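You operate a simulated robot arm through the tools that you are given. There is no shell and no other tool.

You run a simulated robot arm. Do the job below in one go: nothing can be reset, and whatever is moved stays where it is left.

Task
Sweep the crumbs off the mat, bin them and wipe the smudge away.
Fine: brown brush, pan, bin and cloth; put each back. Set down upright: brown brush. What is to be rubbed or washed off counts as gone when no trace of it is left.

It is judged by the outcome, as a careful person would: the job done as asked, and still so three seconds after it is handed in. It fails if anything else is knocked over, pushed out of place, dropped, spilled or broken. Flat cloth is picked up by pressing the open fingertips on it (5 to 10 N) and closing them slowly along it; thin cloth reads only 2 to 8 mm in the jaws.

Robot
A 7-joint arm with a three-finger gripper, fixed in place. Base frame: the origin is on the floor under the middle of its stand, x ahead of it, y to its left, z up; the work surface is at about z = 903. Units: mm, degrees, N and s.
It reaches about 1342 mm from its shoulder. Its first joint turns from -166.0 to 166.0 degrees. Payload 2.69 kg.
The TCP is the grasp point between the finger pads, 30 mm short of the fingertips. In the tool frame z runs along the fingers and y along their closing line. The gripper opens to 128 mm; its body begins 117 mm behind the TCP.
Orientation is told as [roll, pitch, yaw] about the base's x, y, z axes, in that order, counted from this pose: with the fingers straight down and closing along the base's y, the tool's x points along the base's -x, its y along +y and its z along -z.

Tools
- The arm moves only by the tool nudge_tool. Its argument "steps" is a list of rows, each an object of numbers (a shift or turn left out is 0, a gripper value left out holds the last): "tx", "ty", "tz": the shift along the base's x, y, z in units of 400 mm (1.0 is 400 mm); "rx", "ry", "rz": the turn, a rotation vector about the base's x, y, z in units of 180 degrees (1.0 is 180 degrees). In form: [{"tx": .., "ty": .., "tz": .., "rx": .., "ry": .., "rz": ..}, ...]. A call has 1 to 20 rows; each row is the pose to reach, as a shift and turn from the pose commanded when the call began. "claw" is the opening, from 0 (shut) to 1 (fully open), set as the call begins (left out, the last holds). A call with a number of a shift or a turn outside -1 to 1 is refused whole. A row lasts 0.2 s, in which the tool goes at most 50 mm and 8.6 degrees; a call with a longer step from one row to the next is refused whole, and so is a gripper value outside its range. Where a pose cannot be reached the arm comes as near as it can. A force on the tool above 40 N (or 10 N above the force at the start of the call, whichever is more), or a blocked arm, ends the call early, and 0.2 s more pass. The fingers move at their own pace (about 127 mm/s each) and stop on an object; they squeeze with about 24 N. The grip force told is the motor's: it shows also when the fingers shut on nothing. Time passes only in rows, and 0.2 s behind the last, so rows that repeat a pose let the fingers close. The reply holds the time, the measured pose of the TCP, the force on the tool along the base axes, the opening and the grip force, in the units named above and with some noise, with the torque about the TCP (base axes, N m) and any sound that the robot's microphone picked up, and new pictures: "show" is both (left out), scene, wrist or none.
- Cameras (640 x 400 px; columns grow to the right, rows downward): "scene" is fixed at [396.9, -487.4, 1659]; the picture's right is [0.93, -0.36, 0.00], its down [-0.23, -0.60, -0.77] and it looks along [0.27, 0.71, -0.64] (base axes); focal length 350 px, centre (320, 200). "wrist" rides on the gripper at [58, 54, -131] in the tool frame; the picture's right is [-0.68, 0.74, 0.00], its down [-0.62, -0.56, -0.55] and it looks along [-0.40, -0.37, 0.84] (tool axes); focal length 234 px, centre (320, 200). There is no depth. A picture from a camera that has moved, and an enlarged one, comes with that camera's place and axes in the base frame and with its lens. The place of the scene camera against the robot may be out by one fixed shift of up to 25 mm in any direction.
- lift_body(by): moves the trunk up (or, below 0, down) by that many mm; the arm rides with it, the base frame stays. It gives what a move gives, with no picture.
- close_up(camera, box): a new picture of the part [left, top, right, bottom] of that camera's present view, enlarged. No time passes.
- finish_job(): hands the job in; it is judged then, once.

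Nothing tells you positions but the pictures and the camera data. Unless the task says otherwise, let go and move clear before handing in.

The tools are called after "Request:" as name(argument=value, ...) on one line, values as JSON. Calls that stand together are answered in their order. nudge_tool: Moves the arm, as the interface text tells. Its arguments: {"type":"object","properties":{"steps":{"type":"array"},"claw":{"type":"number"},"show":{"type":"string","enum":["both","scene","wrist","none"]}},"required":["steps"]} The other tools are called the same way: lift_body (by) moves the trunk up or down; close_up (camera, box) takes an enlarged picture of a part of a camera's view; finish_job () hands the job in.

At the start:

```text
time_s: 0.0
eef_pos: [551.5, 163.7, 1340.8]
ee_rot: [0.0, 0.0, 0.1]
contact_force: [0.4, -0.3, 0.3]
moment: [0.0, -0.03, 0.02]
grip_width: 127.7
finger_force: 0.1
trunk travel left (down, up): [-175.0, 175.0]
```

scene: 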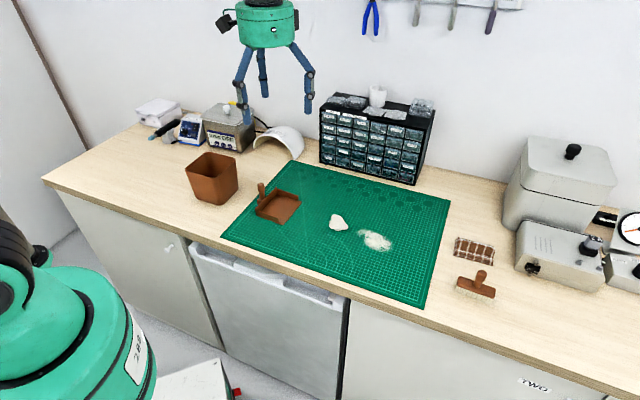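
wrist: 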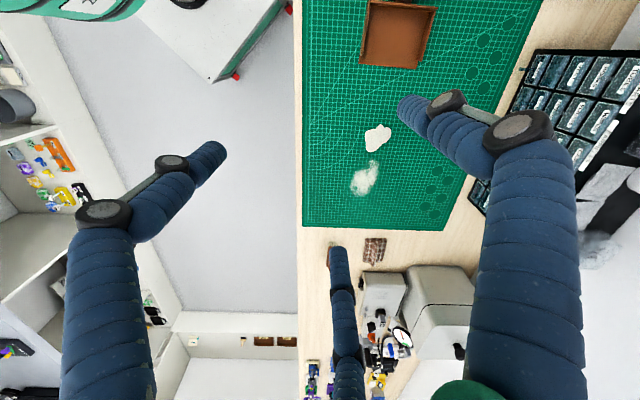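

I see a green mat with a brown pan, a white pile (crumbs) and a white smudge; the brown bin is at left, the folded checked cloth and brown brush at right. I will look closer before moving.

Request:
close_up(camera="scene", box=[220, 150, 460, 310])

Request:
close_up(camera="scene", box=[420, 220, 540, 310])

Request:
close_up(camera="scene", box=[170, 130, 320, 230])

Request:
close_up(camera="wrist", box=[290, 0, 530, 280])

```text
2.50 times, centred on (340, 230) of scene
camera zoom: at [396.9, -487.4, 1659.0], right [0.93, -0.36, 0.0], down [-0.23, -0.6, -0.77], along [0.27, 0.71, -0.64], focal length 876 px, centre (270, 125)
```

zoom: 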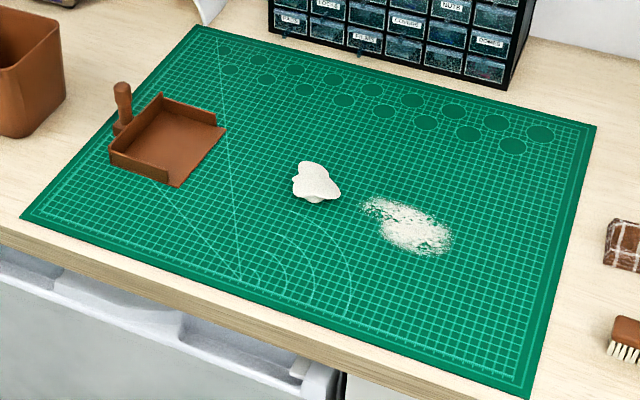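

```text
4.44 times, centred on (480, 265) of scene
camera zoom: at [396.9, -487.4, 1659.0], right [0.93, -0.36, 0.0], down [-0.23, -0.6, -0.77], along [0.27, 0.71, -0.64], focal length 1558 px, centre (-391, -89)
```

zoom: 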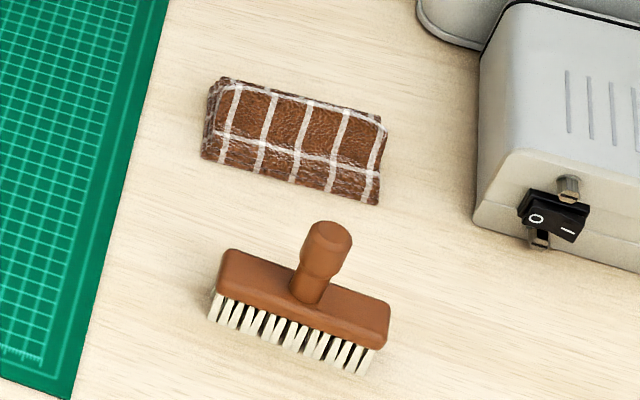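

```text
4.00 times, centred on (245, 180) of scene
camera zoom: at [396.9, -487.4, 1659.0], right [0.93, -0.36, 0.0], down [-0.23, -0.6, -0.77], along [0.27, 0.71, -0.64], focal length 1402 px, centre (620, 280)
```

zoom: 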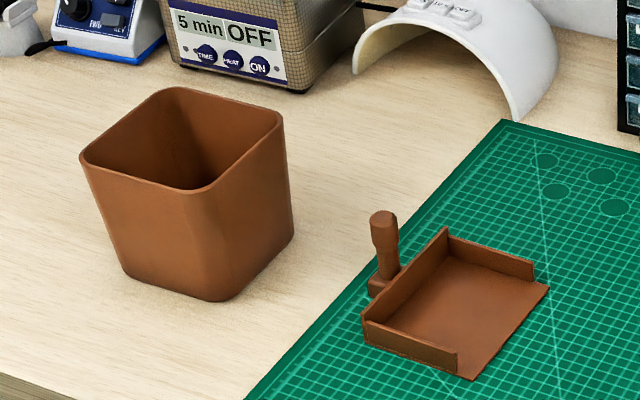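

```text
1.43 times, centred on (410, 140) of wrist
camera zoom: at [494.4, 218.4, 1471.2], right [0.68, 0.74, 0.0], down [0.62, -0.56, 0.55], along [0.4, -0.37, -0.84], focal length 334 px, centre (191, 286)
```

zoom: 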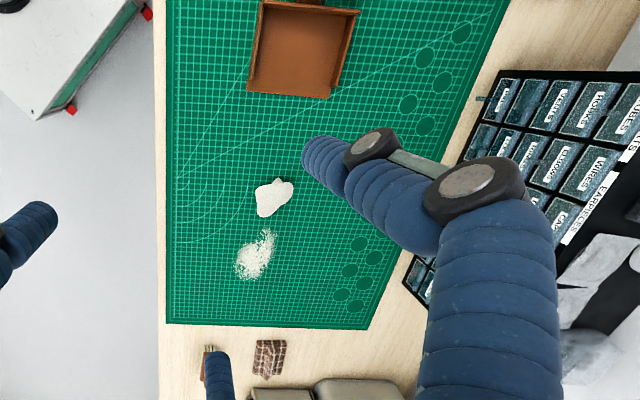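

I see the layout from above: bench runs diagonally, pan around (575,378), crumbs/smudge around (730–800, 120–230), brush near (955,-130), cloth near (1035,-25), bin near (390,515). I'll move the wrist camera over the two white patches to tell which is crumbs and which is smudge.

Request:
nudge_tool(steps=[{"tx": 0.035, "ty": 0.055, "tz": -0.07}, {"tx": 0.07, "ty": 0.11, "tz": -0.14}, {"tx": 0.105, "ty": 0.165, "tz": -0.21}, {"tx": 0.14, "ty": 0.22, "tz": -0.28}, {"tx": 0.175, "ty": 0.275, "tz": -0.35}, {"tx": 0.21, "ty": 0.33, "tz": -0.43}], claw=0.3, show="both")

```text
time_s: 1.4
eef_pos: [636.2, 294.9, 1168.4]
ee_rot: [0.0, 0.1, 0.2]
contact_force: [-1.0, 0.0, 0.4]
moment: [-0.01, -0.03, -0.03]
grip_width: 38.8
finger_force: 0.1
trunk travel left (down, up): [-175.0, 175.0]
camera wrist: at [577.4, 349.1, 1298.2], right [0.68, 0.74, 0.0], down [0.62, -0.56, 0.55], along [0.4, -0.37, -0.84], focal length 234 px, centre (320, 200)
```

scene: 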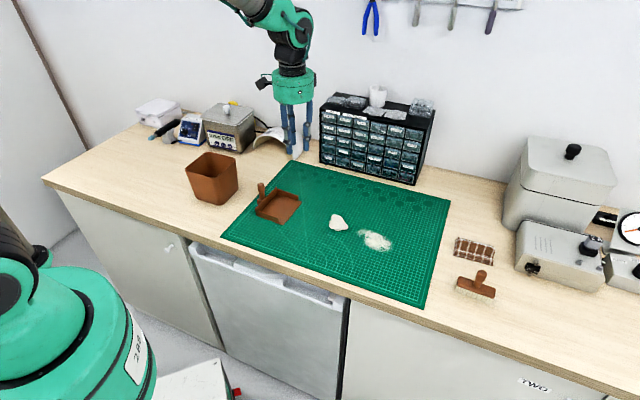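
wrist: 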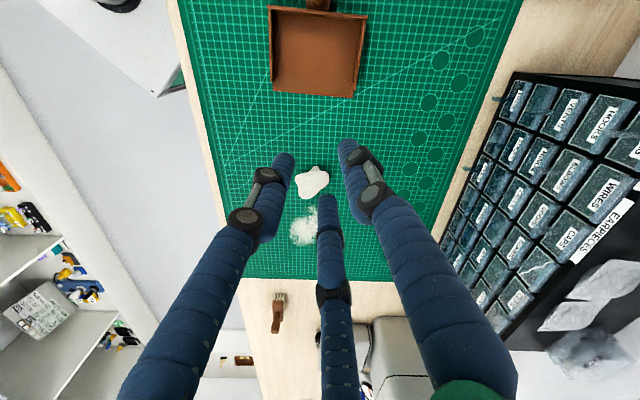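

The wrist camera gives both patches; the scene camera seems shifted by a few tens of mm relative to it. I'll zoom in to tell them apart.

Request:
close_up(camera="wrist", box=[260, 150, 360, 260])

Request:
close_up(camera="scene", box=[315, 200, 405, 260])

Request:
close_up(camera="wrist", box=[240, 0, 400, 110])

```text
3.64 times, centred on (310, 205) of wrist
camera zoom: at [577.4, 349.1, 1298.2], right [0.68, 0.74, 0.0], down [0.62, -0.56, 0.55], along [0.4, -0.37, -0.84], focal length 852 px, centre (356, 182)
```

zoom: 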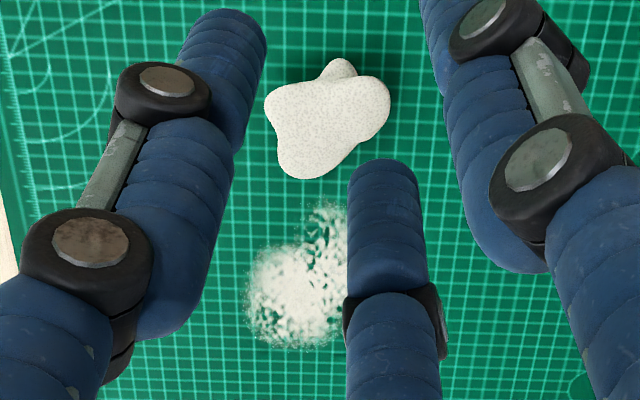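

```text
6.67 times, centred on (360, 230) of scene
camera zoom: at [396.9, -487.4, 1659.0], right [0.93, -0.36, 0.0], down [-0.23, -0.6, -0.77], along [0.27, 0.71, -0.64], focal length 2337 px, centre (53, 0)
```

zoom: 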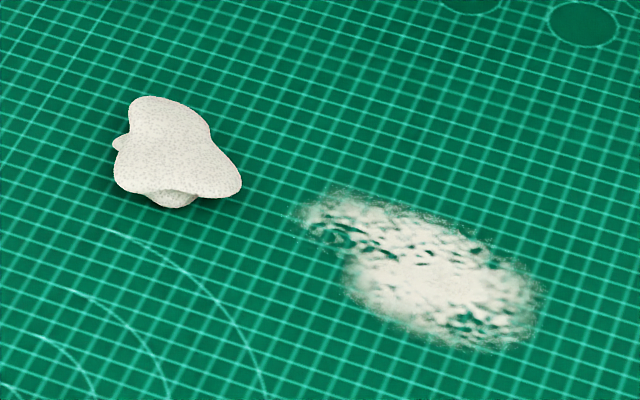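

```text
3.64 times, centred on (320, 55) of wrist
camera zoom: at [577.4, 349.1, 1298.2], right [0.68, 0.74, 0.0], down [0.62, -0.56, 0.55], along [0.4, -0.37, -0.84], focal length 852 px, centre (320, 727)
```

zoom: 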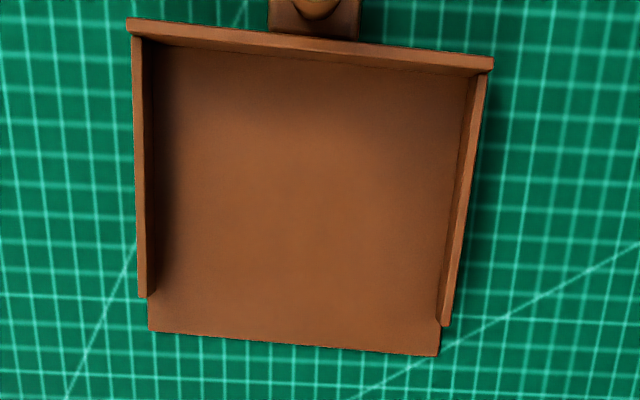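

The solid white clump at about (722,195) is the crumbs; the speckled patch at about (795,107) is the smudge. The pan opens toward the crumbs (lip centre ≈ (614,299)). Next I go over to the brush to locate it precisely.

Request:
nudge_tool(steps=[{"tx": 0.062, "ty": -0.082, "tz": -0.01}, {"tx": 0.123, "ty": -0.163, "tz": -0.02}, {"tx": 0.185, "ty": -0.245, "tz": -0.03}, {"tx": 0.247, "ty": -0.327, "tz": -0.04}, {"tx": 0.308, "ty": -0.408, "tz": -0.05}, {"tx": 0.37, "ty": -0.49, "tz": -0.06}, {"tx": 0.432, "ty": -0.572, "tz": -0.07}, {"tx": 0.493, "ty": -0.653, "tz": -0.08}, {"tx": 0.555, "ty": -0.735, "tz": -0.09}, {"tx": 0.617, "ty": -0.817, "tz": -0.1}, {"tx": 0.678, "ty": -0.898, "tz": -0.11}, {"tx": 0.74, "ty": -0.98, "tz": -0.12}, {"tx": 0.74, "ty": -0.98, "tz": -0.12}], claw=0.5, show="both")

```text
time_s: 4.2
eef_pos: [933.3, -96.0, 1117.7]
ee_rot: [0.0, 0.0, 0.1]
contact_force: [0.1, -0.8, 0.1]
moment: [0.08, 0.04, -0.01]
grip_width: 64.1
finger_force: 0.1
trunk travel left (down, up): [-175.0, 175.0]
camera wrist: at [875.8, -42.0, 1248.2], right [0.68, 0.74, 0.0], down [0.62, -0.57, 0.55], along [0.4, -0.37, -0.84], focal length 234 px, centre (320, 200)
```

scene: 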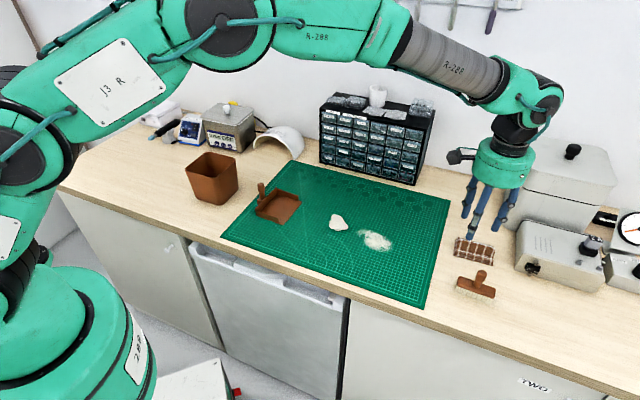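
wrist: 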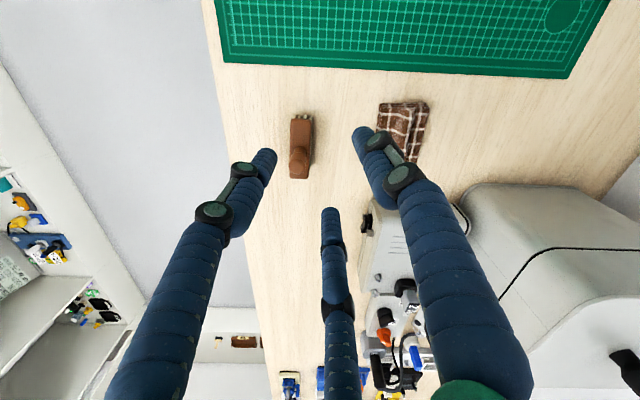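

Request:
close_up(camera="wrist", box=[250, 90, 350, 200])

Request:
close_up(camera="wrist", box=[350, 80, 450, 170])

```text
3.64 times, centred on (300, 145) of wrist
camera zoom: at [875.8, -42.0, 1248.2], right [0.68, 0.74, 0.0], down [0.62, -0.57, 0.55], along [0.4, -0.37, -0.84], focal length 852 px, centre (393, 400)
```

zoom: 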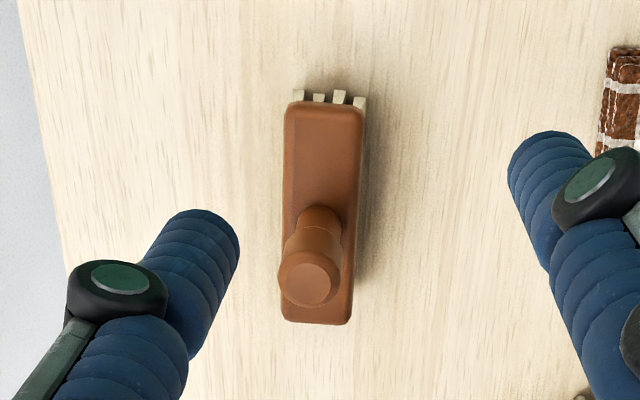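

```text
4.44 times, centred on (400, 125) of wrist
camera zoom: at [875.8, -42.0, 1248.2], right [0.68, 0.74, 0.0], down [0.62, -0.57, 0.55], along [0.4, -0.37, -0.84], focal length 1041 px, centre (-36, 533)
```

zoom: 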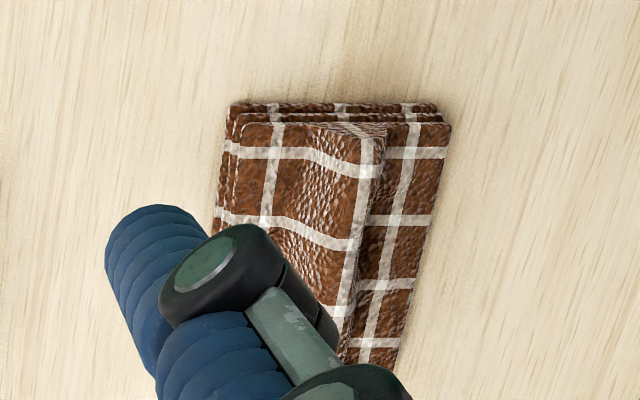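

The brush handle stands at about (946,-145), top near z≈985, body along −47°. I'll position above it, turn the tool −45°, and check alignment.

Request:
nudge_tool(steps=[{"tx": 0.006, "ty": -0.02, "tz": -0.025, "rz": -0.042}, {"tx": 0.012, "ty": -0.04, "tz": -0.05, "rz": -0.084}, {"tx": 0.018, "ty": -0.06, "tz": -0.075, "rz": -0.126}, {"tx": 0.024, "ty": -0.08, "tz": -0.1, "rz": -0.168}, {"tx": 0.03, "ty": -0.1, "tz": -0.125, "rz": -0.21}, {"tx": 0.036, "ty": -0.122, "tz": -0.15, "rz": -0.25}, {"tx": 0.036, "ty": -0.122, "tz": -0.15, "rz": -0.25}], claw=0.55, show="both")

```text
time_s: 5.8
eef_pos: [944.3, -143.7, 1060.2]
ee_rot: [0.0, 0.1, -44.9]
contact_force: [-0.1, 0.1, 0.1]
moment: [0.0, 0.01, 0.01]
grip_width: 70.6
finger_force: 0.1
trunk travel left (down, up): [-175.0, 175.0]
camera wrist: at [943.4, -64.2, 1191.2], right [1.0, 0.04, 0.0], down [0.04, -0.84, 0.55], along [0.02, -0.55, -0.84], focal length 234 px, centre (320, 200)
```

scene: 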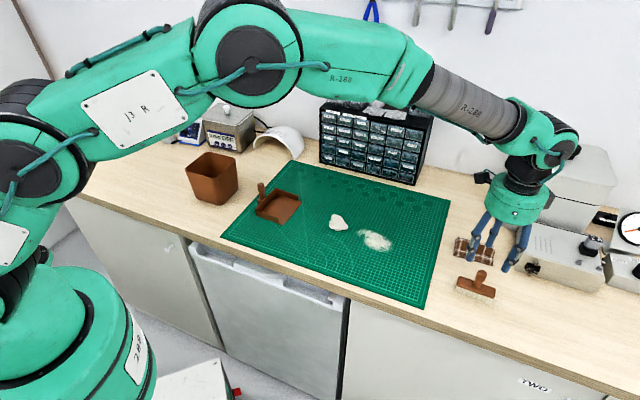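
wrist: 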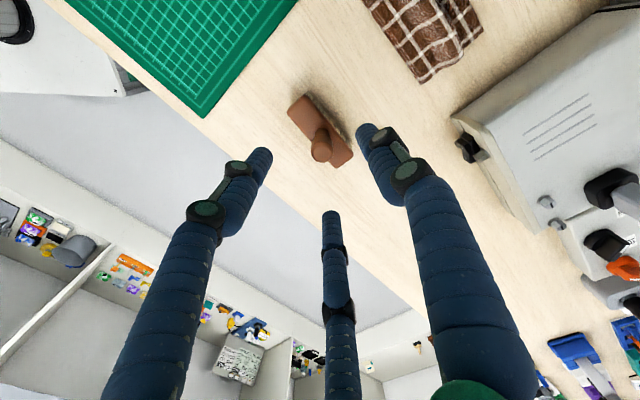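

The handle is nearly centred under the grip point. A quick zoom to refine before descending.

Request:
close_up(camera="wrist", box=[270, 80, 370, 180])

```text
4.00 times, centred on (320, 130) of wrist
camera zoom: at [943.4, -64.2, 1191.2], right [1.0, 0.04, 0.0], down [0.04, -0.84, 0.55], along [0.02, -0.55, -0.84], focal length 937 px, centre (320, 480)
```

zoom: 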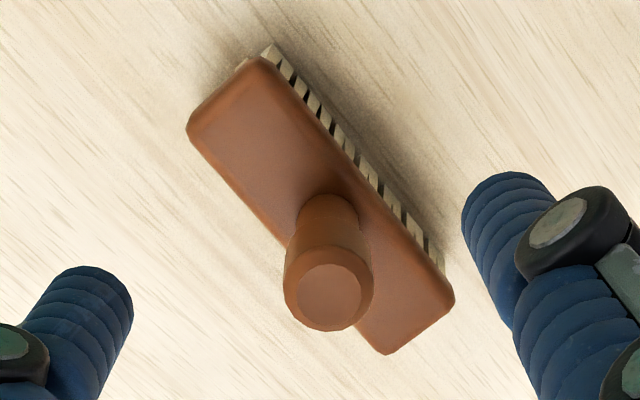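

Handle centre refined to (946.7,-144.5), top z≈988. Descending so the pads straddle the handle with fingertips just above the brush body.

Request:
nudge_tool(steps=[{"tx": 0.003, "ty": 0.0, "tz": -0.07}, {"tx": 0.003, "ty": 0.0, "tz": -0.14}, {"tx": 0.003, "ty": 0.0, "tz": -0.19}, {"tx": 0.003, "ty": 0.0, "tz": -0.226}, {"tx": 0.003, "ty": 0.0, "tz": -0.226}], claw=0.55, show="both")

```text
time_s: 7.0
eef_pos: [949.0, -143.0, 970.5]
ee_rot: [0.0, 0.1, -45.0]
contact_force: [0.0, 0.3, -0.5]
moment: [-0.01, 0.03, 0.01]
grip_width: 70.5
finger_force: 0.1
trunk travel left (down, up): [-175.0, 175.0]
camera wrist: at [945.4, -64.9, 1101.0], right [1.0, 0.04, 0.0], down [0.04, -0.84, 0.55], along [0.02, -0.55, -0.84], focal length 234 px, centre (320, 200)
```

scene: 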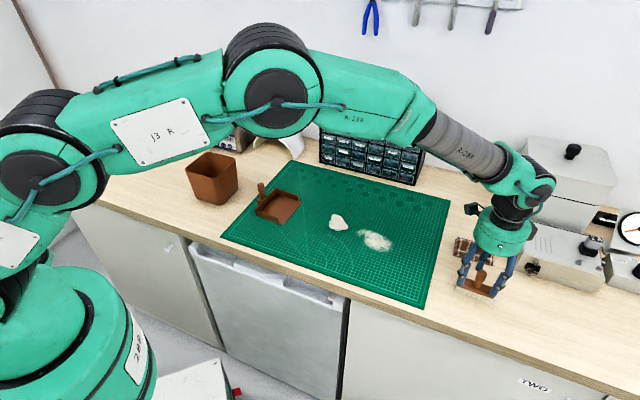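
wrist: 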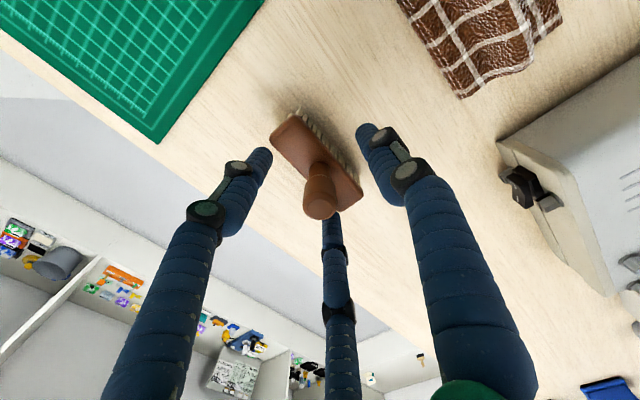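

The handle is between the three fingers. Closing on it now.

Request:
nudge_tool(steps=[{"tz": 0.0}, {"tz": 0.0}, {"tz": 0.0}, {"tz": 0.0}], claw=0, show="both")

Request:
close_up(camera="scene", box=[430, 190, 550, 310])

```text
time_s: 8.0
eef_pos: [947.0, -143.9, 971.4]
ee_rot: [-0.1, 0.0, -45.0]
contact_force: [-1.2, 0.8, 1.2]
moment: [-0.05, 0.02, -0.03]
grip_width: 18.5
finger_force: 24.2
trunk travel left (down, up): [-175.0, 175.0]
camera wrist: at [945.1, -64.8, 1101.3], right [1.0, 0.04, 0.0], down [0.04, -0.84, 0.55], along [0.02, -0.55, -0.84], focal length 234 px, centre (320, 200)
```

scene: 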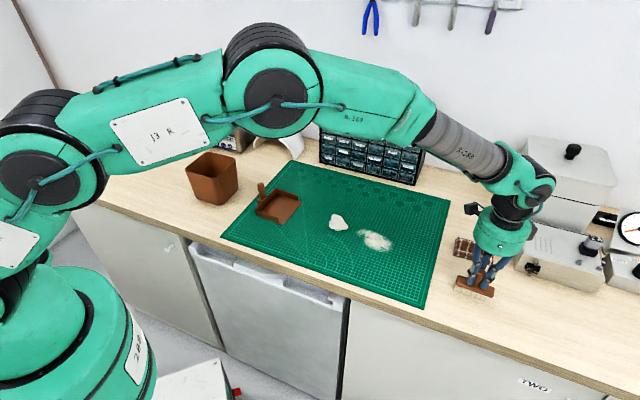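
wrist: 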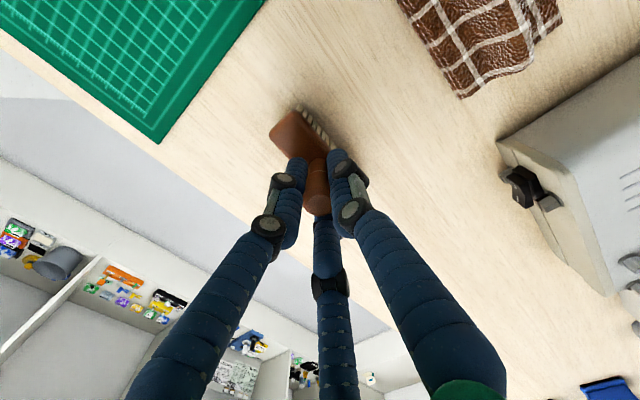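

```text
3.33 times, centred on (490, 250) of scene
camera zoom: at [396.9, -487.4, 1659.0], right [0.93, -0.36, 0.0], down [-0.23, -0.6, -0.77], along [0.27, 0.71, -0.64], focal length 1168 px, centre (-247, 33)
```

zoom: 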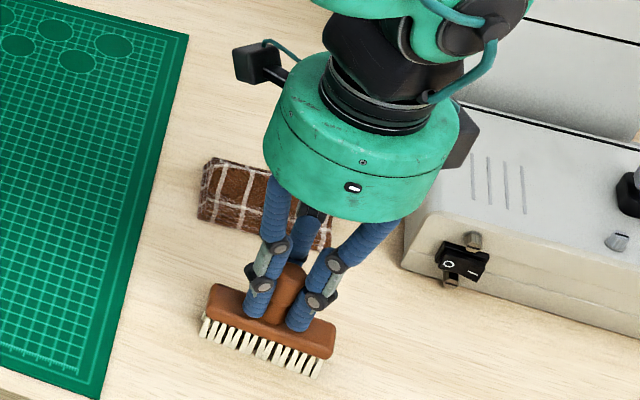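

Brush gripped (18.5 mm, 24 N). I'll lift it 60 mm, turn it 90° so its long side faces the pan, and carry it to just behind the clump at about (758,152).

Request:
nudge_tool(steps=[{"tz": 0.08}, {"tz": 0.15}, {"tx": -0.043, "ty": 0.0675, "tz": 0.15, "rz": 0.0455}, {"tx": -0.086, "ty": 0.135, "tz": 0.15, "rz": 0.091}, {"tx": -0.129, "ty": 0.2025, "tz": 0.15, "rz": 0.1364}, {"tx": -0.172, "ty": 0.27, "tz": 0.15, "rz": 0.1818}, {"tx": -0.215, "ty": 0.3375, "tz": 0.15, "rz": 0.2273}, {"tx": -0.258, "ty": 0.405, "tz": 0.15, "rz": 0.2727}, {"tx": -0.301, "ty": 0.4725, "tz": 0.15, "rz": 0.3182}, {"tx": -0.344, "ty": 0.54, "tz": 0.15, "rz": 0.3636}, {"tx": -0.387, "ty": 0.6075, "tz": 0.15, "rz": 0.4091}, {"tx": -0.43, "ty": 0.675, "tz": 0.15, "rz": 0.4545}, {"tx": -0.4725, "ty": 0.7425, "tz": 0.15, "rz": 0.5}, {"tx": -0.4725, "ty": 0.7425, "tz": 0.15, "rz": 0.5}], show="both")

Request:
close_up(camera="scene", box=[230, 150, 430, 290])

```text
time_s: 11.0
eef_pos: [758.2, 154.7, 1031.9]
ee_rot: [0.0, 0.0, 45.1]
contact_force: [0.3, 0.7, -1.4]
moment: [-0.06, 0.0, 0.0]
grip_width: 18.2
finger_force: 23.8
trunk travel left (down, up): [-175.0, 175.0]
camera wrist: at [679.2, 150.7, 1162.3], right [-0.04, 1.0, 0.0], down [0.84, 0.04, 0.55], along [0.55, 0.02, -0.84], focal length 234 px, centre (320, 200)
```

scene: 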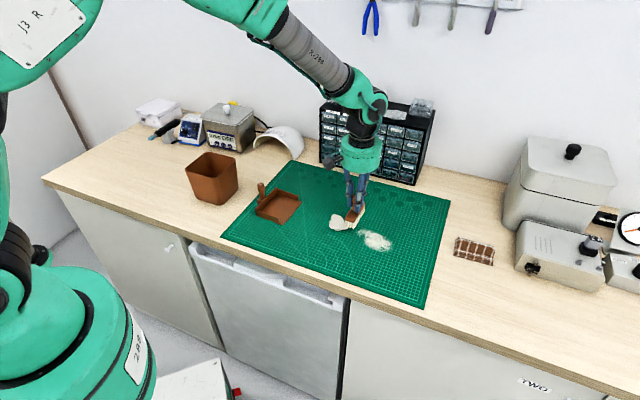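
wrist: 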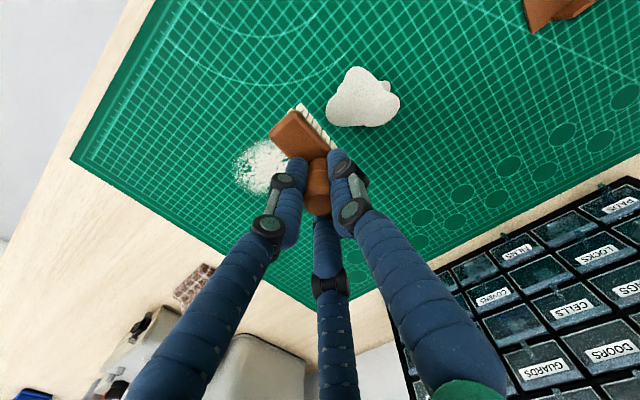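

```text
2.86 times, centred on (330, 220) of scene
camera zoom: at [396.9, -487.4, 1659.0], right [0.93, -0.36, 0.0], down [-0.23, -0.6, -0.77], along [0.27, 0.71, -0.64], focal length 1002 px, centre (291, 143)
```

zoom: 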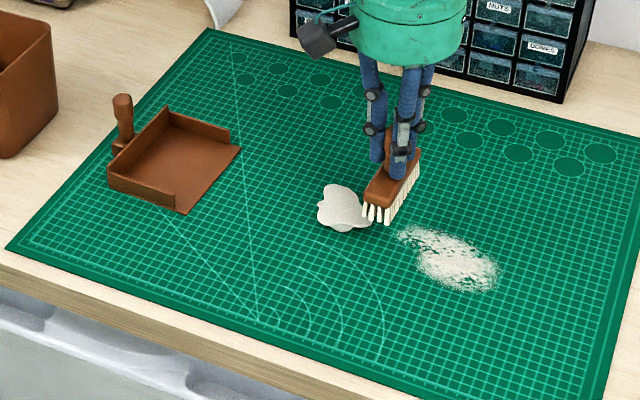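

The brush hovers behind the clump. A zoomed wrist view will give me the exact clump location and clearances before I lower it.

Request:
close_up(camera="wrist", box=[220, 50, 420, 200])

```text
2.67 times, centred on (320, 125) of wrist
camera zoom: at [679.2, 150.7, 1162.3], right [-0.04, 1.0, 0.0], down [0.84, 0.04, 0.55], along [0.55, 0.02, -0.84], focal length 624 px, centre (320, 400)
```

zoom: 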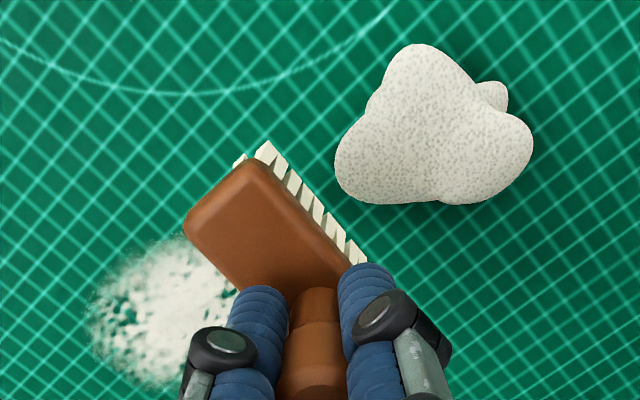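

Clump spans about 55×61 mm centred at (721,194), right in line with the pan mouth, with a ~5 mm gap to the brush. I'll lower to just above the mat, nudge forward off the smudge's edge, then touch down.

Request:
nudge_tool(steps=[{"tz": -0.06}, {"tz": -0.11}, {"tz": -0.132}, {"tz": -0.132}, {"tx": -0.01, "ty": 0.011, "tz": -0.132}, {"tx": -0.0204, "ty": 0.022, "tz": -0.132}, {"tx": -0.0204, "ty": 0.022, "tz": -0.138}, {"tx": -0.0204, "ty": 0.022, "tz": -0.143}, {"tx": -0.0204, "ty": 0.022, "tz": -0.143}], show="both")

Request:
close_up(camera="scene", box=[230, 150, 430, 290])

```text
time_s: 13.0
eef_pos: [750.4, 164.1, 975.2]
ee_rot: [0.0, 0.0, 44.9]
contact_force: [-0.7, -0.9, 4.7]
moment: [0.13, -0.06, 0.02]
grip_width: 18.0
finger_force: 24.3
trunk travel left (down, up): [-175.0, 175.0]
camera wrist: at [671.7, 159.2, 1104.2], right [-0.04, 1.0, 0.0], down [0.83, 0.04, 0.55], along [0.55, 0.02, -0.84], focal length 234 px, centre (320, 200)
```

scene: 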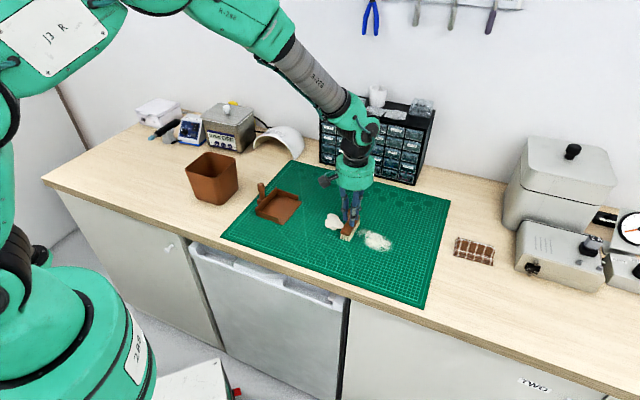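
wrist: 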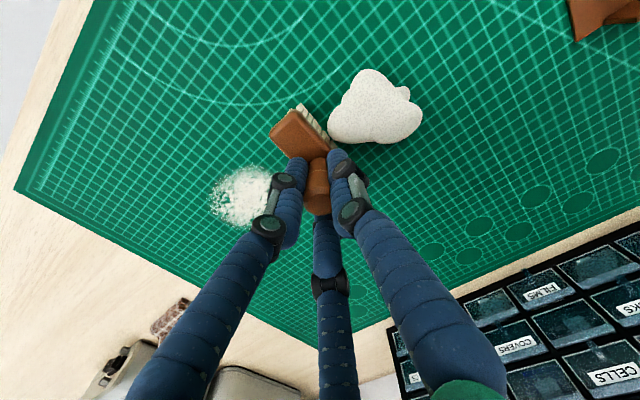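

```text
2.86 times, centred on (330, 220) of scene
camera zoom: at [396.9, -487.4, 1659.0], right [0.93, -0.36, 0.0], down [-0.23, -0.6, -0.77], along [0.27, 0.71, -0.64], focal length 1002 px, centre (291, 143)
```

zoom: 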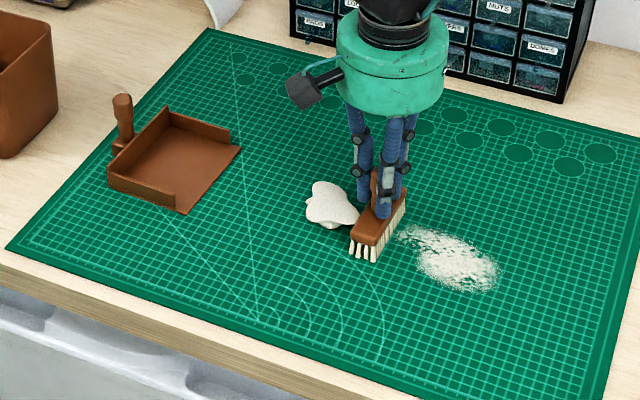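

The bristles touch the mat lightly (≈5 N) and the clump is ahead of the brush. Sweeping slowly ~110 mm toward the pan mouth.

Request:
nudge_tool(steps=[{"tx": -0.0178, "ty": 0.0175}, {"tx": -0.0357, "ty": 0.0351}, {"tx": -0.0535, "ty": 0.0526}, {"tx": -0.0714, "ty": 0.0702}, {"tx": -0.0892, "ty": 0.0877}, {"tx": -0.107, "ty": 0.1053}, {"tx": -0.1249, "ty": 0.1228}, {"tx": -0.1427, "ty": 0.1404}, {"tx": -0.1606, "ty": 0.1579}, {"tx": -0.1784, "ty": 0.1755}, {"tx": -0.1963, "ty": 0.193}], show="both")

Request:
close_up(camera="scene", box=[230, 150, 430, 290])

Request:
close_up(camera="wrist", box=[240, 0, 480, 200])

```text
time_s: 15.4
eef_pos: [671.9, 240.0, 974.2]
ee_rot: [0.0, 0.0, 45.2]
contact_force: [-0.6, 1.8, 5.0]
moment: [0.15, 0.09, -0.03]
grip_width: 18.2
finger_force: 23.4
trunk travel left (down, up): [-175.0, 175.0]
camera wrist: at [593.1, 236.7, 1104.2], right [-0.04, 1.0, 0.0], down [0.84, 0.04, 0.55], along [0.55, 0.02, -0.84], focal length 234 px, centre (320, 200)
```

scene: 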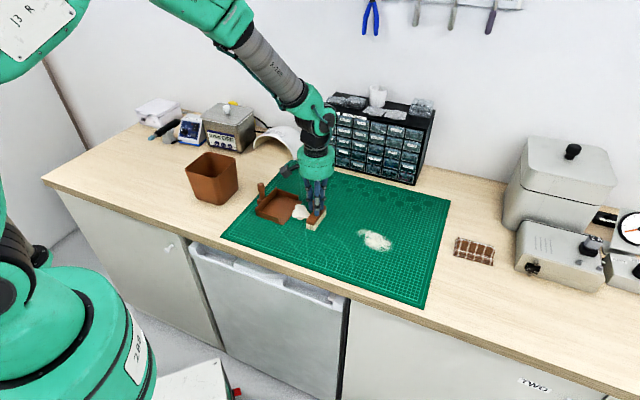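
wrist: 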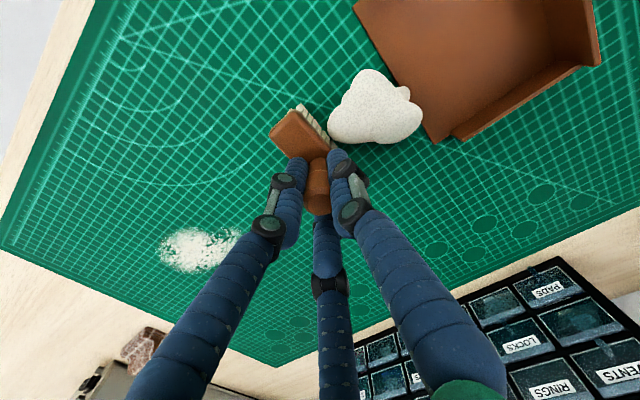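

```text
2.86 times, centred on (330, 220) of scene
camera zoom: at [396.9, -487.4, 1659.0], right [0.93, -0.36, 0.0], down [-0.23, -0.6, -0.77], along [0.27, 0.71, -0.64], focal length 1002 px, centre (291, 143)
```

zoom: 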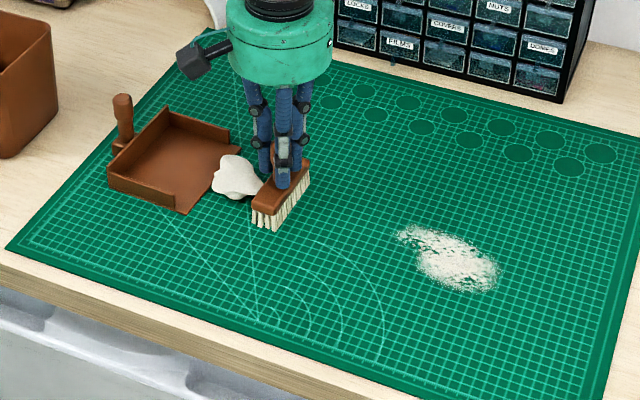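

```text
2.00 times, centred on (360, 100) of wrist
camera zoom: at [593.1, 236.7, 1104.2], right [-0.04, 1.0, 0.0], down [0.84, 0.04, 0.55], along [0.55, 0.02, -0.84], focal length 468 px, centre (240, 400)
```

zoom: 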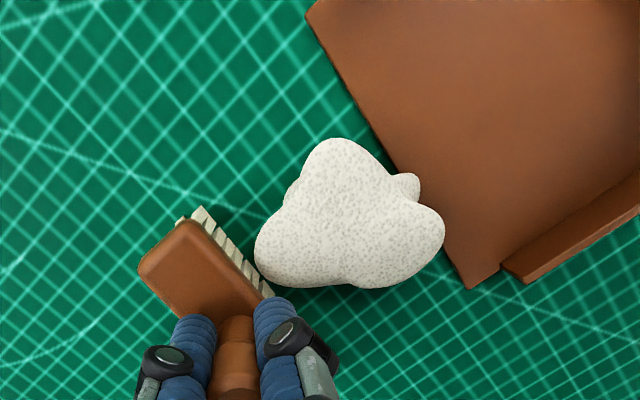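

The clump's front edge is at the pan lip, well within its width. I'll push another 30 mm and see whether it rides up into the pan.

Request:
nudge_tool(steps=[{"tx": -0.0128, "ty": 0.0137}, {"tx": -0.0255, "ty": 0.0275}, {"tx": -0.0383, "ty": 0.0412}, {"tx": -0.051, "ty": 0.055}], show="both")

Request:
close_up(camera="scene", box=[230, 150, 430, 290])

Request:
close_up(camera="wrist", box=[240, 0, 480, 200])

```text
time_s: 16.4
eef_pos: [650.9, 261.3, 973.5]
ee_rot: [0.1, 0.0, 45.1]
contact_force: [-0.3, 1.0, 1.6]
moment: [0.05, 0.1, 0.04]
grip_width: 18.2
finger_force: 23.7
trunk travel left (down, up): [-175.0, 175.0]
camera wrist: at [572.7, 257.7, 1104.2], right [-0.04, 1.0, 0.0], down [0.84, 0.04, 0.55], along [0.55, 0.02, -0.84], focal length 234 px, centre (320, 200)
```

scene: 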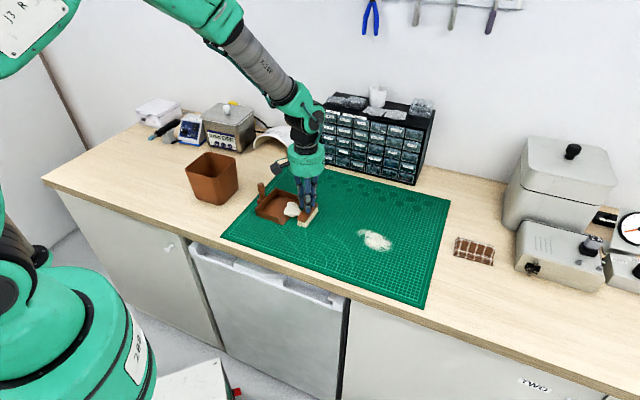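
wrist: 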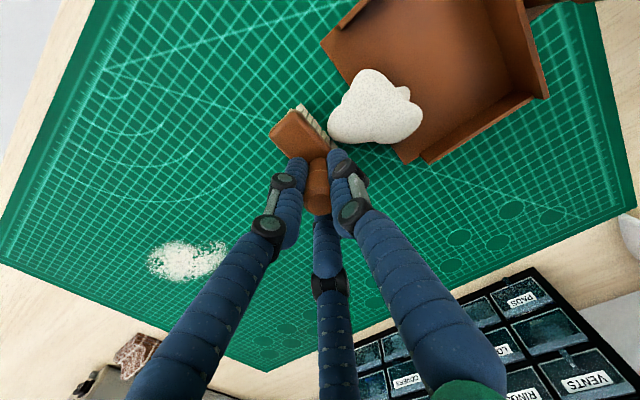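

```text
2.86 times, centred on (330, 220) of scene
camera zoom: at [396.9, -487.4, 1659.0], right [0.93, -0.36, 0.0], down [-0.23, -0.6, -0.77], along [0.27, 0.71, -0.64], focal length 1002 px, centre (291, 143)
```

zoom: 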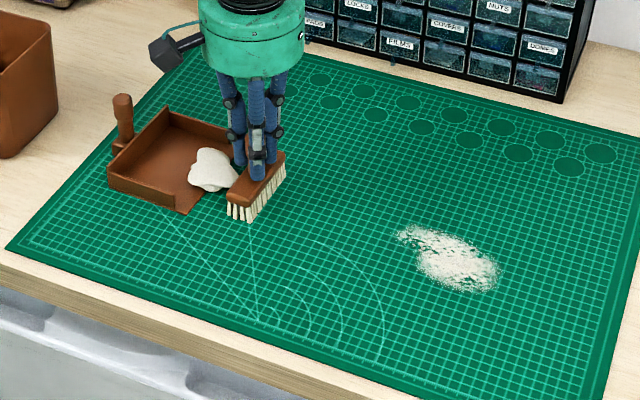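

```text
2.00 times, centred on (360, 100) of wrist
camera zoom: at [572.7, 257.7, 1104.2], right [-0.04, 1.0, 0.0], down [0.84, 0.04, 0.55], along [0.55, 0.02, -0.84], focal length 468 px, centre (240, 400)
```

zoom: 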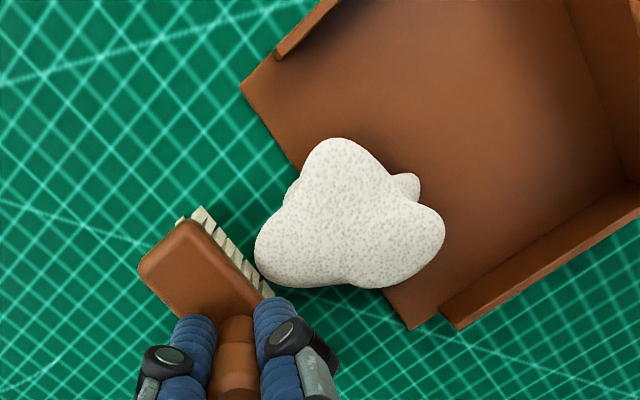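

The clump rides up onto the pan floor and the pan has not moved. I'll push to just short of the lip, raise 6 mm to clear the lip, then push it deeper into the pan.

Request:
nudge_tool(steps=[{"tx": -0.0119, "ty": 0.0128}, {"tx": -0.0238, "ty": 0.0257}, {"tx": -0.0357, "ty": 0.0385}, {"tx": -0.0476, "ty": 0.0513}, {"tx": -0.0476, "ty": 0.0513, "tz": 0.015}, {"tx": -0.0476, "ty": 0.0513, "tz": 0.016}, {"tx": -0.0609, "ty": 0.0656, "tz": 0.016}, {"tx": -0.0741, "ty": 0.0799, "tz": 0.016}, {"tx": -0.0874, "ty": 0.0942, "tz": 0.016}, {"tx": -0.1006, "ty": 0.1085, "tz": 0.016}, {"tx": -0.1139, "ty": 0.1228, "tz": 0.016}], show="both")

Request:
close_up(camera="scene", box=[230, 150, 430, 290])

Request:
close_up(camera="wrist", box=[240, 0, 480, 200])

```text
time_s: 18.8
eef_pos: [606.2, 311.2, 980.1]
ee_rot: [-0.1, -0.1, 45.1]
contact_force: [-0.1, 0.0, -0.4]
moment: [-0.01, 0.01, 0.0]
grip_width: 18.4
finger_force: 23.5
trunk travel left (down, up): [-175.0, 175.0]
camera wrist: at [527.4, 307.1, 1110.2], right [-0.04, 1.0, 0.0], down [0.84, 0.04, 0.55], along [0.55, 0.02, -0.84], focal length 234 px, centre (320, 200)
```

scene: 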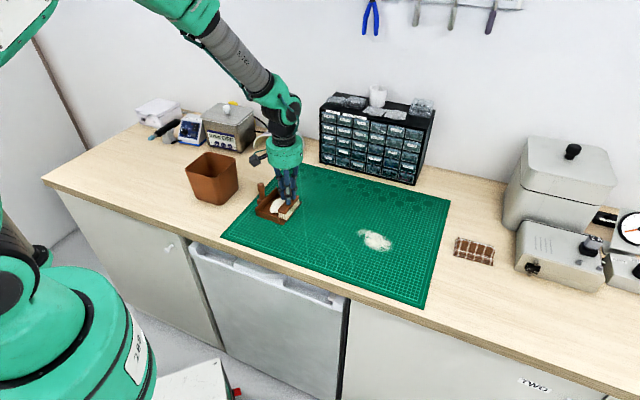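
wrist: 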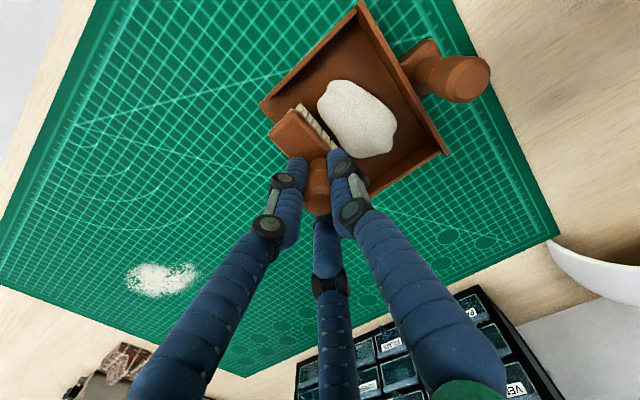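

```text
2.86 times, centred on (330, 220) of scene
camera zoom: at [396.9, -487.4, 1659.0], right [0.93, -0.36, 0.0], down [-0.23, -0.6, -0.77], along [0.27, 0.71, -0.64], focal length 1002 px, centre (291, 143)
```

zoom: 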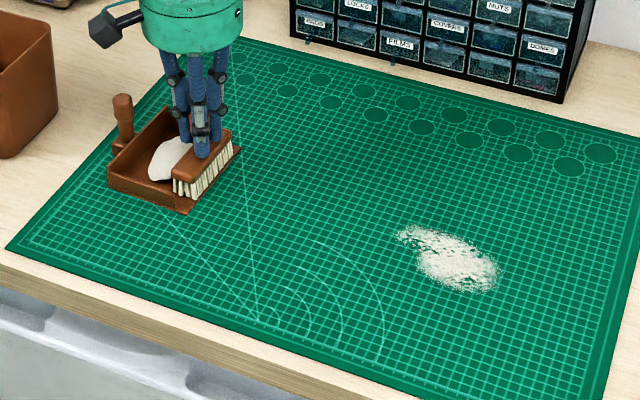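

```text
2.00 times, centred on (360, 100) of wrist
camera zoom: at [527.4, 307.1, 1110.2], right [-0.04, 1.0, 0.0], down [0.84, 0.04, 0.55], along [0.55, 0.02, -0.84], focal length 468 px, centre (240, 400)
```

zoom: 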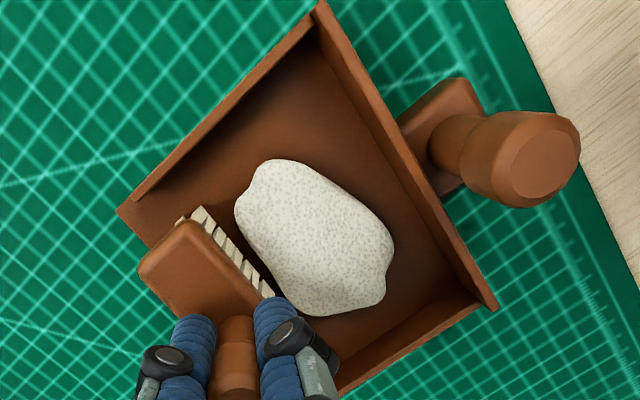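

The clump is fully in the pan and the pan hasn't shifted. I'll lift the brush straight up and start carrying it back, undoing the 90° turn.

Request:
nudge_tool(steps=[{"tz": 0.06}, {"tz": 0.14}, {"tx": 0.061, "ty": -0.081, "tz": 0.14, "rz": -0.0357}, {"tx": 0.122, "ty": -0.162, "tz": 0.14, "rz": -0.0714}, {"tx": 0.183, "ty": -0.243, "tz": 0.14, "rz": -0.1071}, {"tx": 0.244, "ty": -0.324, "tz": 0.14, "rz": -0.1429}, {"tx": 0.305, "ty": -0.405, "tz": 0.14, "rz": -0.1786}, {"tx": 0.366, "ty": -0.486, "tz": 0.14, "rz": -0.2143}, {"tx": 0.427, "ty": -0.567, "tz": 0.14, "rz": -0.25}], show="scene")

Request:
close_up(camera="scene", box=[220, 150, 460, 310])

```text
time_s: 20.8
eef_pos: [776.3, 83.7, 1035.6]
ee_rot: [0.0, 0.0, 0.0]
contact_force: [-0.3, -1.3, -0.5]
moment: [0.03, -0.05, -0.02]
grip_width: 2.2
finger_force: 24.2
trunk travel left (down, up): [-175.0, 175.0]
```

scene: 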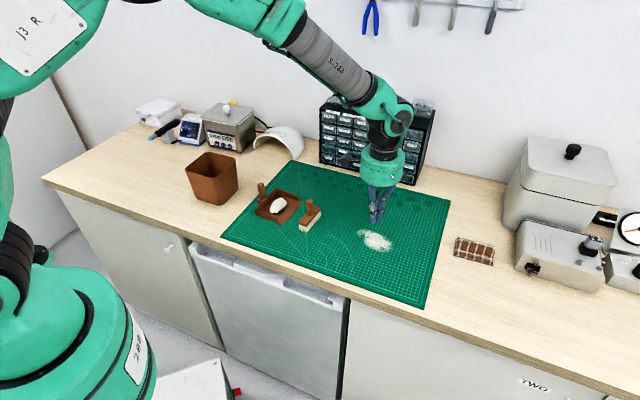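

```text
2.50 times, centred on (340, 230) of scene
camera zoom: at [396.9, -487.4, 1659.0], right [0.93, -0.36, 0.0], down [-0.23, -0.6, -0.77], along [0.27, 0.71, -0.64], focal length 876 px, centre (270, 125)
```

zoom: 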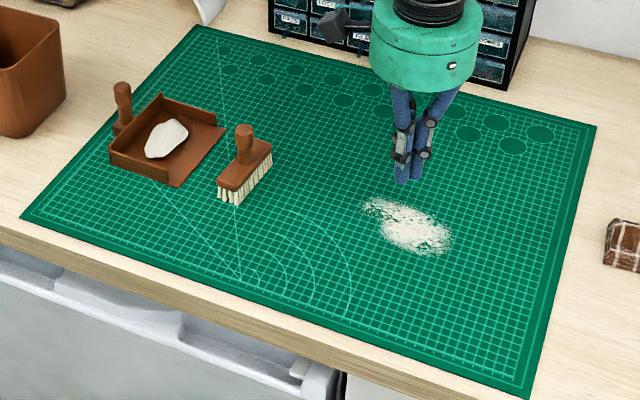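

The brush slipped from my grip during the carry, but it is standing upright on the mat beside the pan with the clump still in the pan. I'll look closely at it before re-gripping more securely and moving slower.

Request:
close_up(camera="scene", box=[285, 185, 345, 245])

Request:
nudge_tool(steps=[{"tx": -0.02, "ty": 0.03}, {"tx": -0.08, "ty": 0.11}, {"tx": -0.14, "ty": 0.19}, {"tx": -0.2, "ty": 0.27, "tz": 0.03}, {"tx": -0.24, "ty": 0.34, "tz": 0.08}, {"tx": -0.28, "ty": 0.42, "tz": 0.12}, {"tx": -0.28, "ty": 0.42, "tz": 0.12}], claw=0.5, show="both")

```text
6.67 times, centred on (315, 215) of scene
camera zoom: at [396.9, -487.4, 1659.0], right [0.93, -0.36, 0.0], down [-0.23, -0.6, -0.77], along [0.27, 0.71, -0.64], focal length 2337 px, centre (353, 100)
```

zoom: 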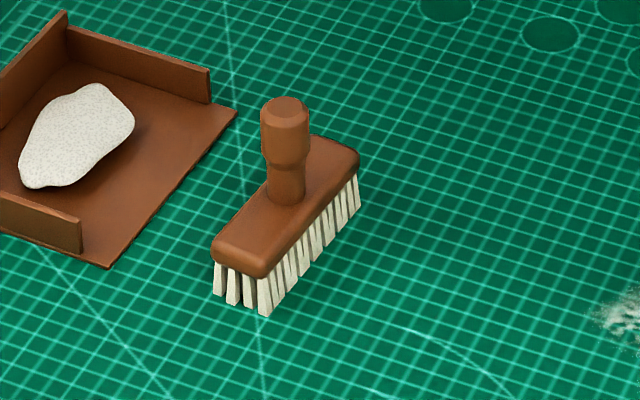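

```text
time_s: 22.4
eef_pos: [666.3, 253.4, 1085.1]
ee_rot: [0.1, 0.0, 0.0]
contact_force: [-0.4, 0.8, -0.3]
moment: [-0.01, -0.04, 0.0]
grip_width: 64.1
finger_force: 0.1
trunk travel left (down, up): [-175.0, 175.0]
camera wrist: at [607.7, 307.1, 1215.2], right [0.68, 0.74, 0.0], down [0.62, -0.56, 0.55], along [0.4, -0.37, -0.84], focal length 234 px, centre (320, 200)
```

scene: 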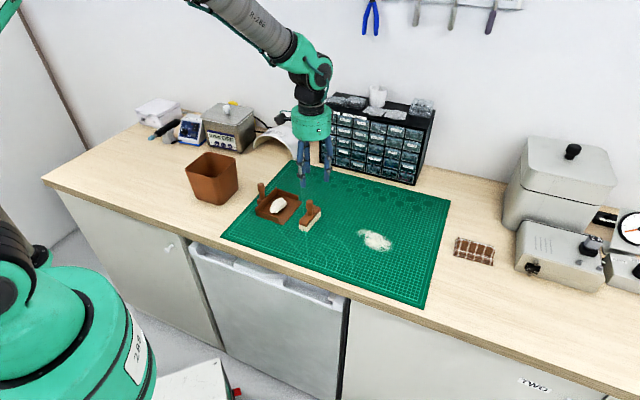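
wrist: 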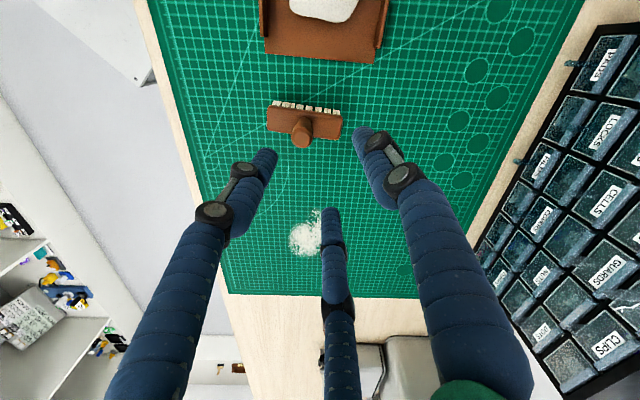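

The brush handle has a wide bulb on top and a narrow neck below. I'll zoom to fix its current position and heading.

Request:
close_up(camera="wrist", box=[245, 80, 365, 160])

Request:
close_up(camera="wrist", box=[240, 0, 400, 100])

```text
5.00 times, centred on (305, 120) of wrist
camera zoom: at [607.7, 307.1, 1215.2], right [0.68, 0.74, 0.0], down [0.62, -0.56, 0.55], along [0.4, -0.37, -0.84], focal length 1171 px, centre (395, 600)
```

zoom: 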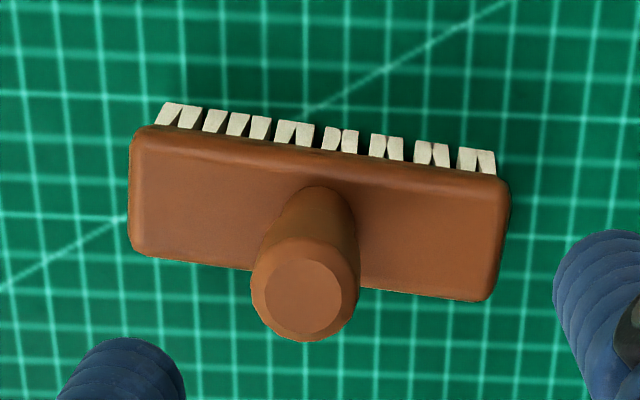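

```text
4.00 times, centred on (320, 50) of wrist
camera zoom: at [607.7, 307.1, 1215.2], right [0.68, 0.74, 0.0], down [0.62, -0.56, 0.55], along [0.4, -0.37, -0.84], focal length 937 px, centre (320, 800)
```

zoom: 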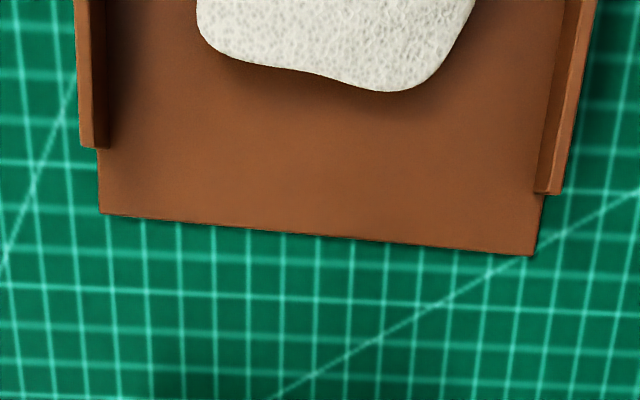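

The pan and clump are unmoved; the brush stands at (649,243), heading 39.5°. I'll rotate the tool to +45° above it and then descend.

Request:
nudge_tool(steps=[{"tx": -0.007, "ty": -0.0045, "tz": -0.02, "rz": 0.042}, {"tx": -0.014, "ty": -0.009, "tz": -0.04, "rz": 0.084}, {"tx": -0.021, "ty": -0.0135, "tz": -0.06, "rz": 0.126}, {"tx": -0.028, "ty": -0.018, "tz": -0.08, "rz": 0.168}, {"tx": -0.035, "ty": -0.022, "tz": -0.1, "rz": 0.21}, {"tx": -0.0428, "ty": -0.0258, "tz": -0.12, "rz": 0.25}, {"tx": -0.0428, "ty": -0.0258, "tz": -0.12, "rz": 0.25}], claw=0.5, show="wrist")

Request:
close_up(camera="wrist", box=[260, 80, 380, 180])

```text
time_s: 24.0
eef_pos: [647.5, 242.3, 1035.6]
ee_rot: [0.0, 0.0, 45.1]
contact_force: [-0.5, 0.4, 0.0]
moment: [0.0, -0.02, 0.02]
grip_width: 64.0
finger_force: 0.0
trunk travel left (down, up): [-175.0, 175.0]
camera wrist: at [568.8, 237.4, 1165.7], right [-0.04, 1.0, 0.0], down [0.84, 0.04, 0.55], along [0.55, 0.02, -0.84], focal length 234 px, centre (320, 200)
```

wrist: 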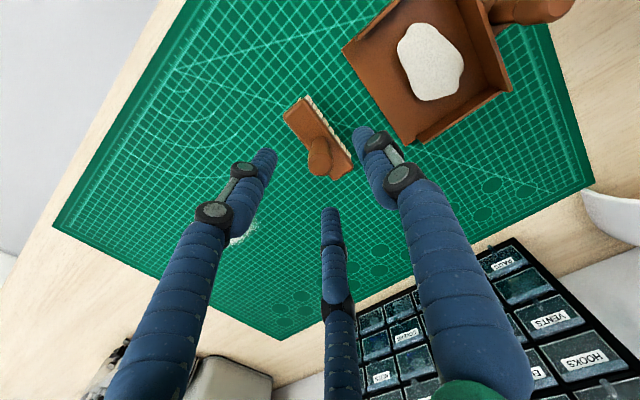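

```text
4.00 times, centred on (320, 130) of wrist
camera zoom: at [568.8, 237.4, 1165.7], right [-0.04, 1.0, 0.0], down [0.84, 0.04, 0.55], along [0.55, 0.02, -0.84], focal length 937 px, centre (320, 480)
```

zoom: 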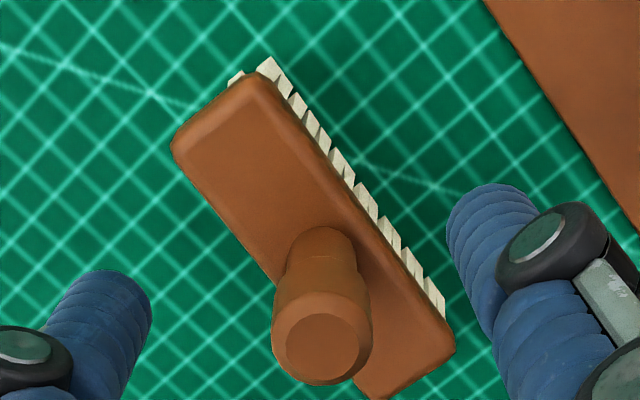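

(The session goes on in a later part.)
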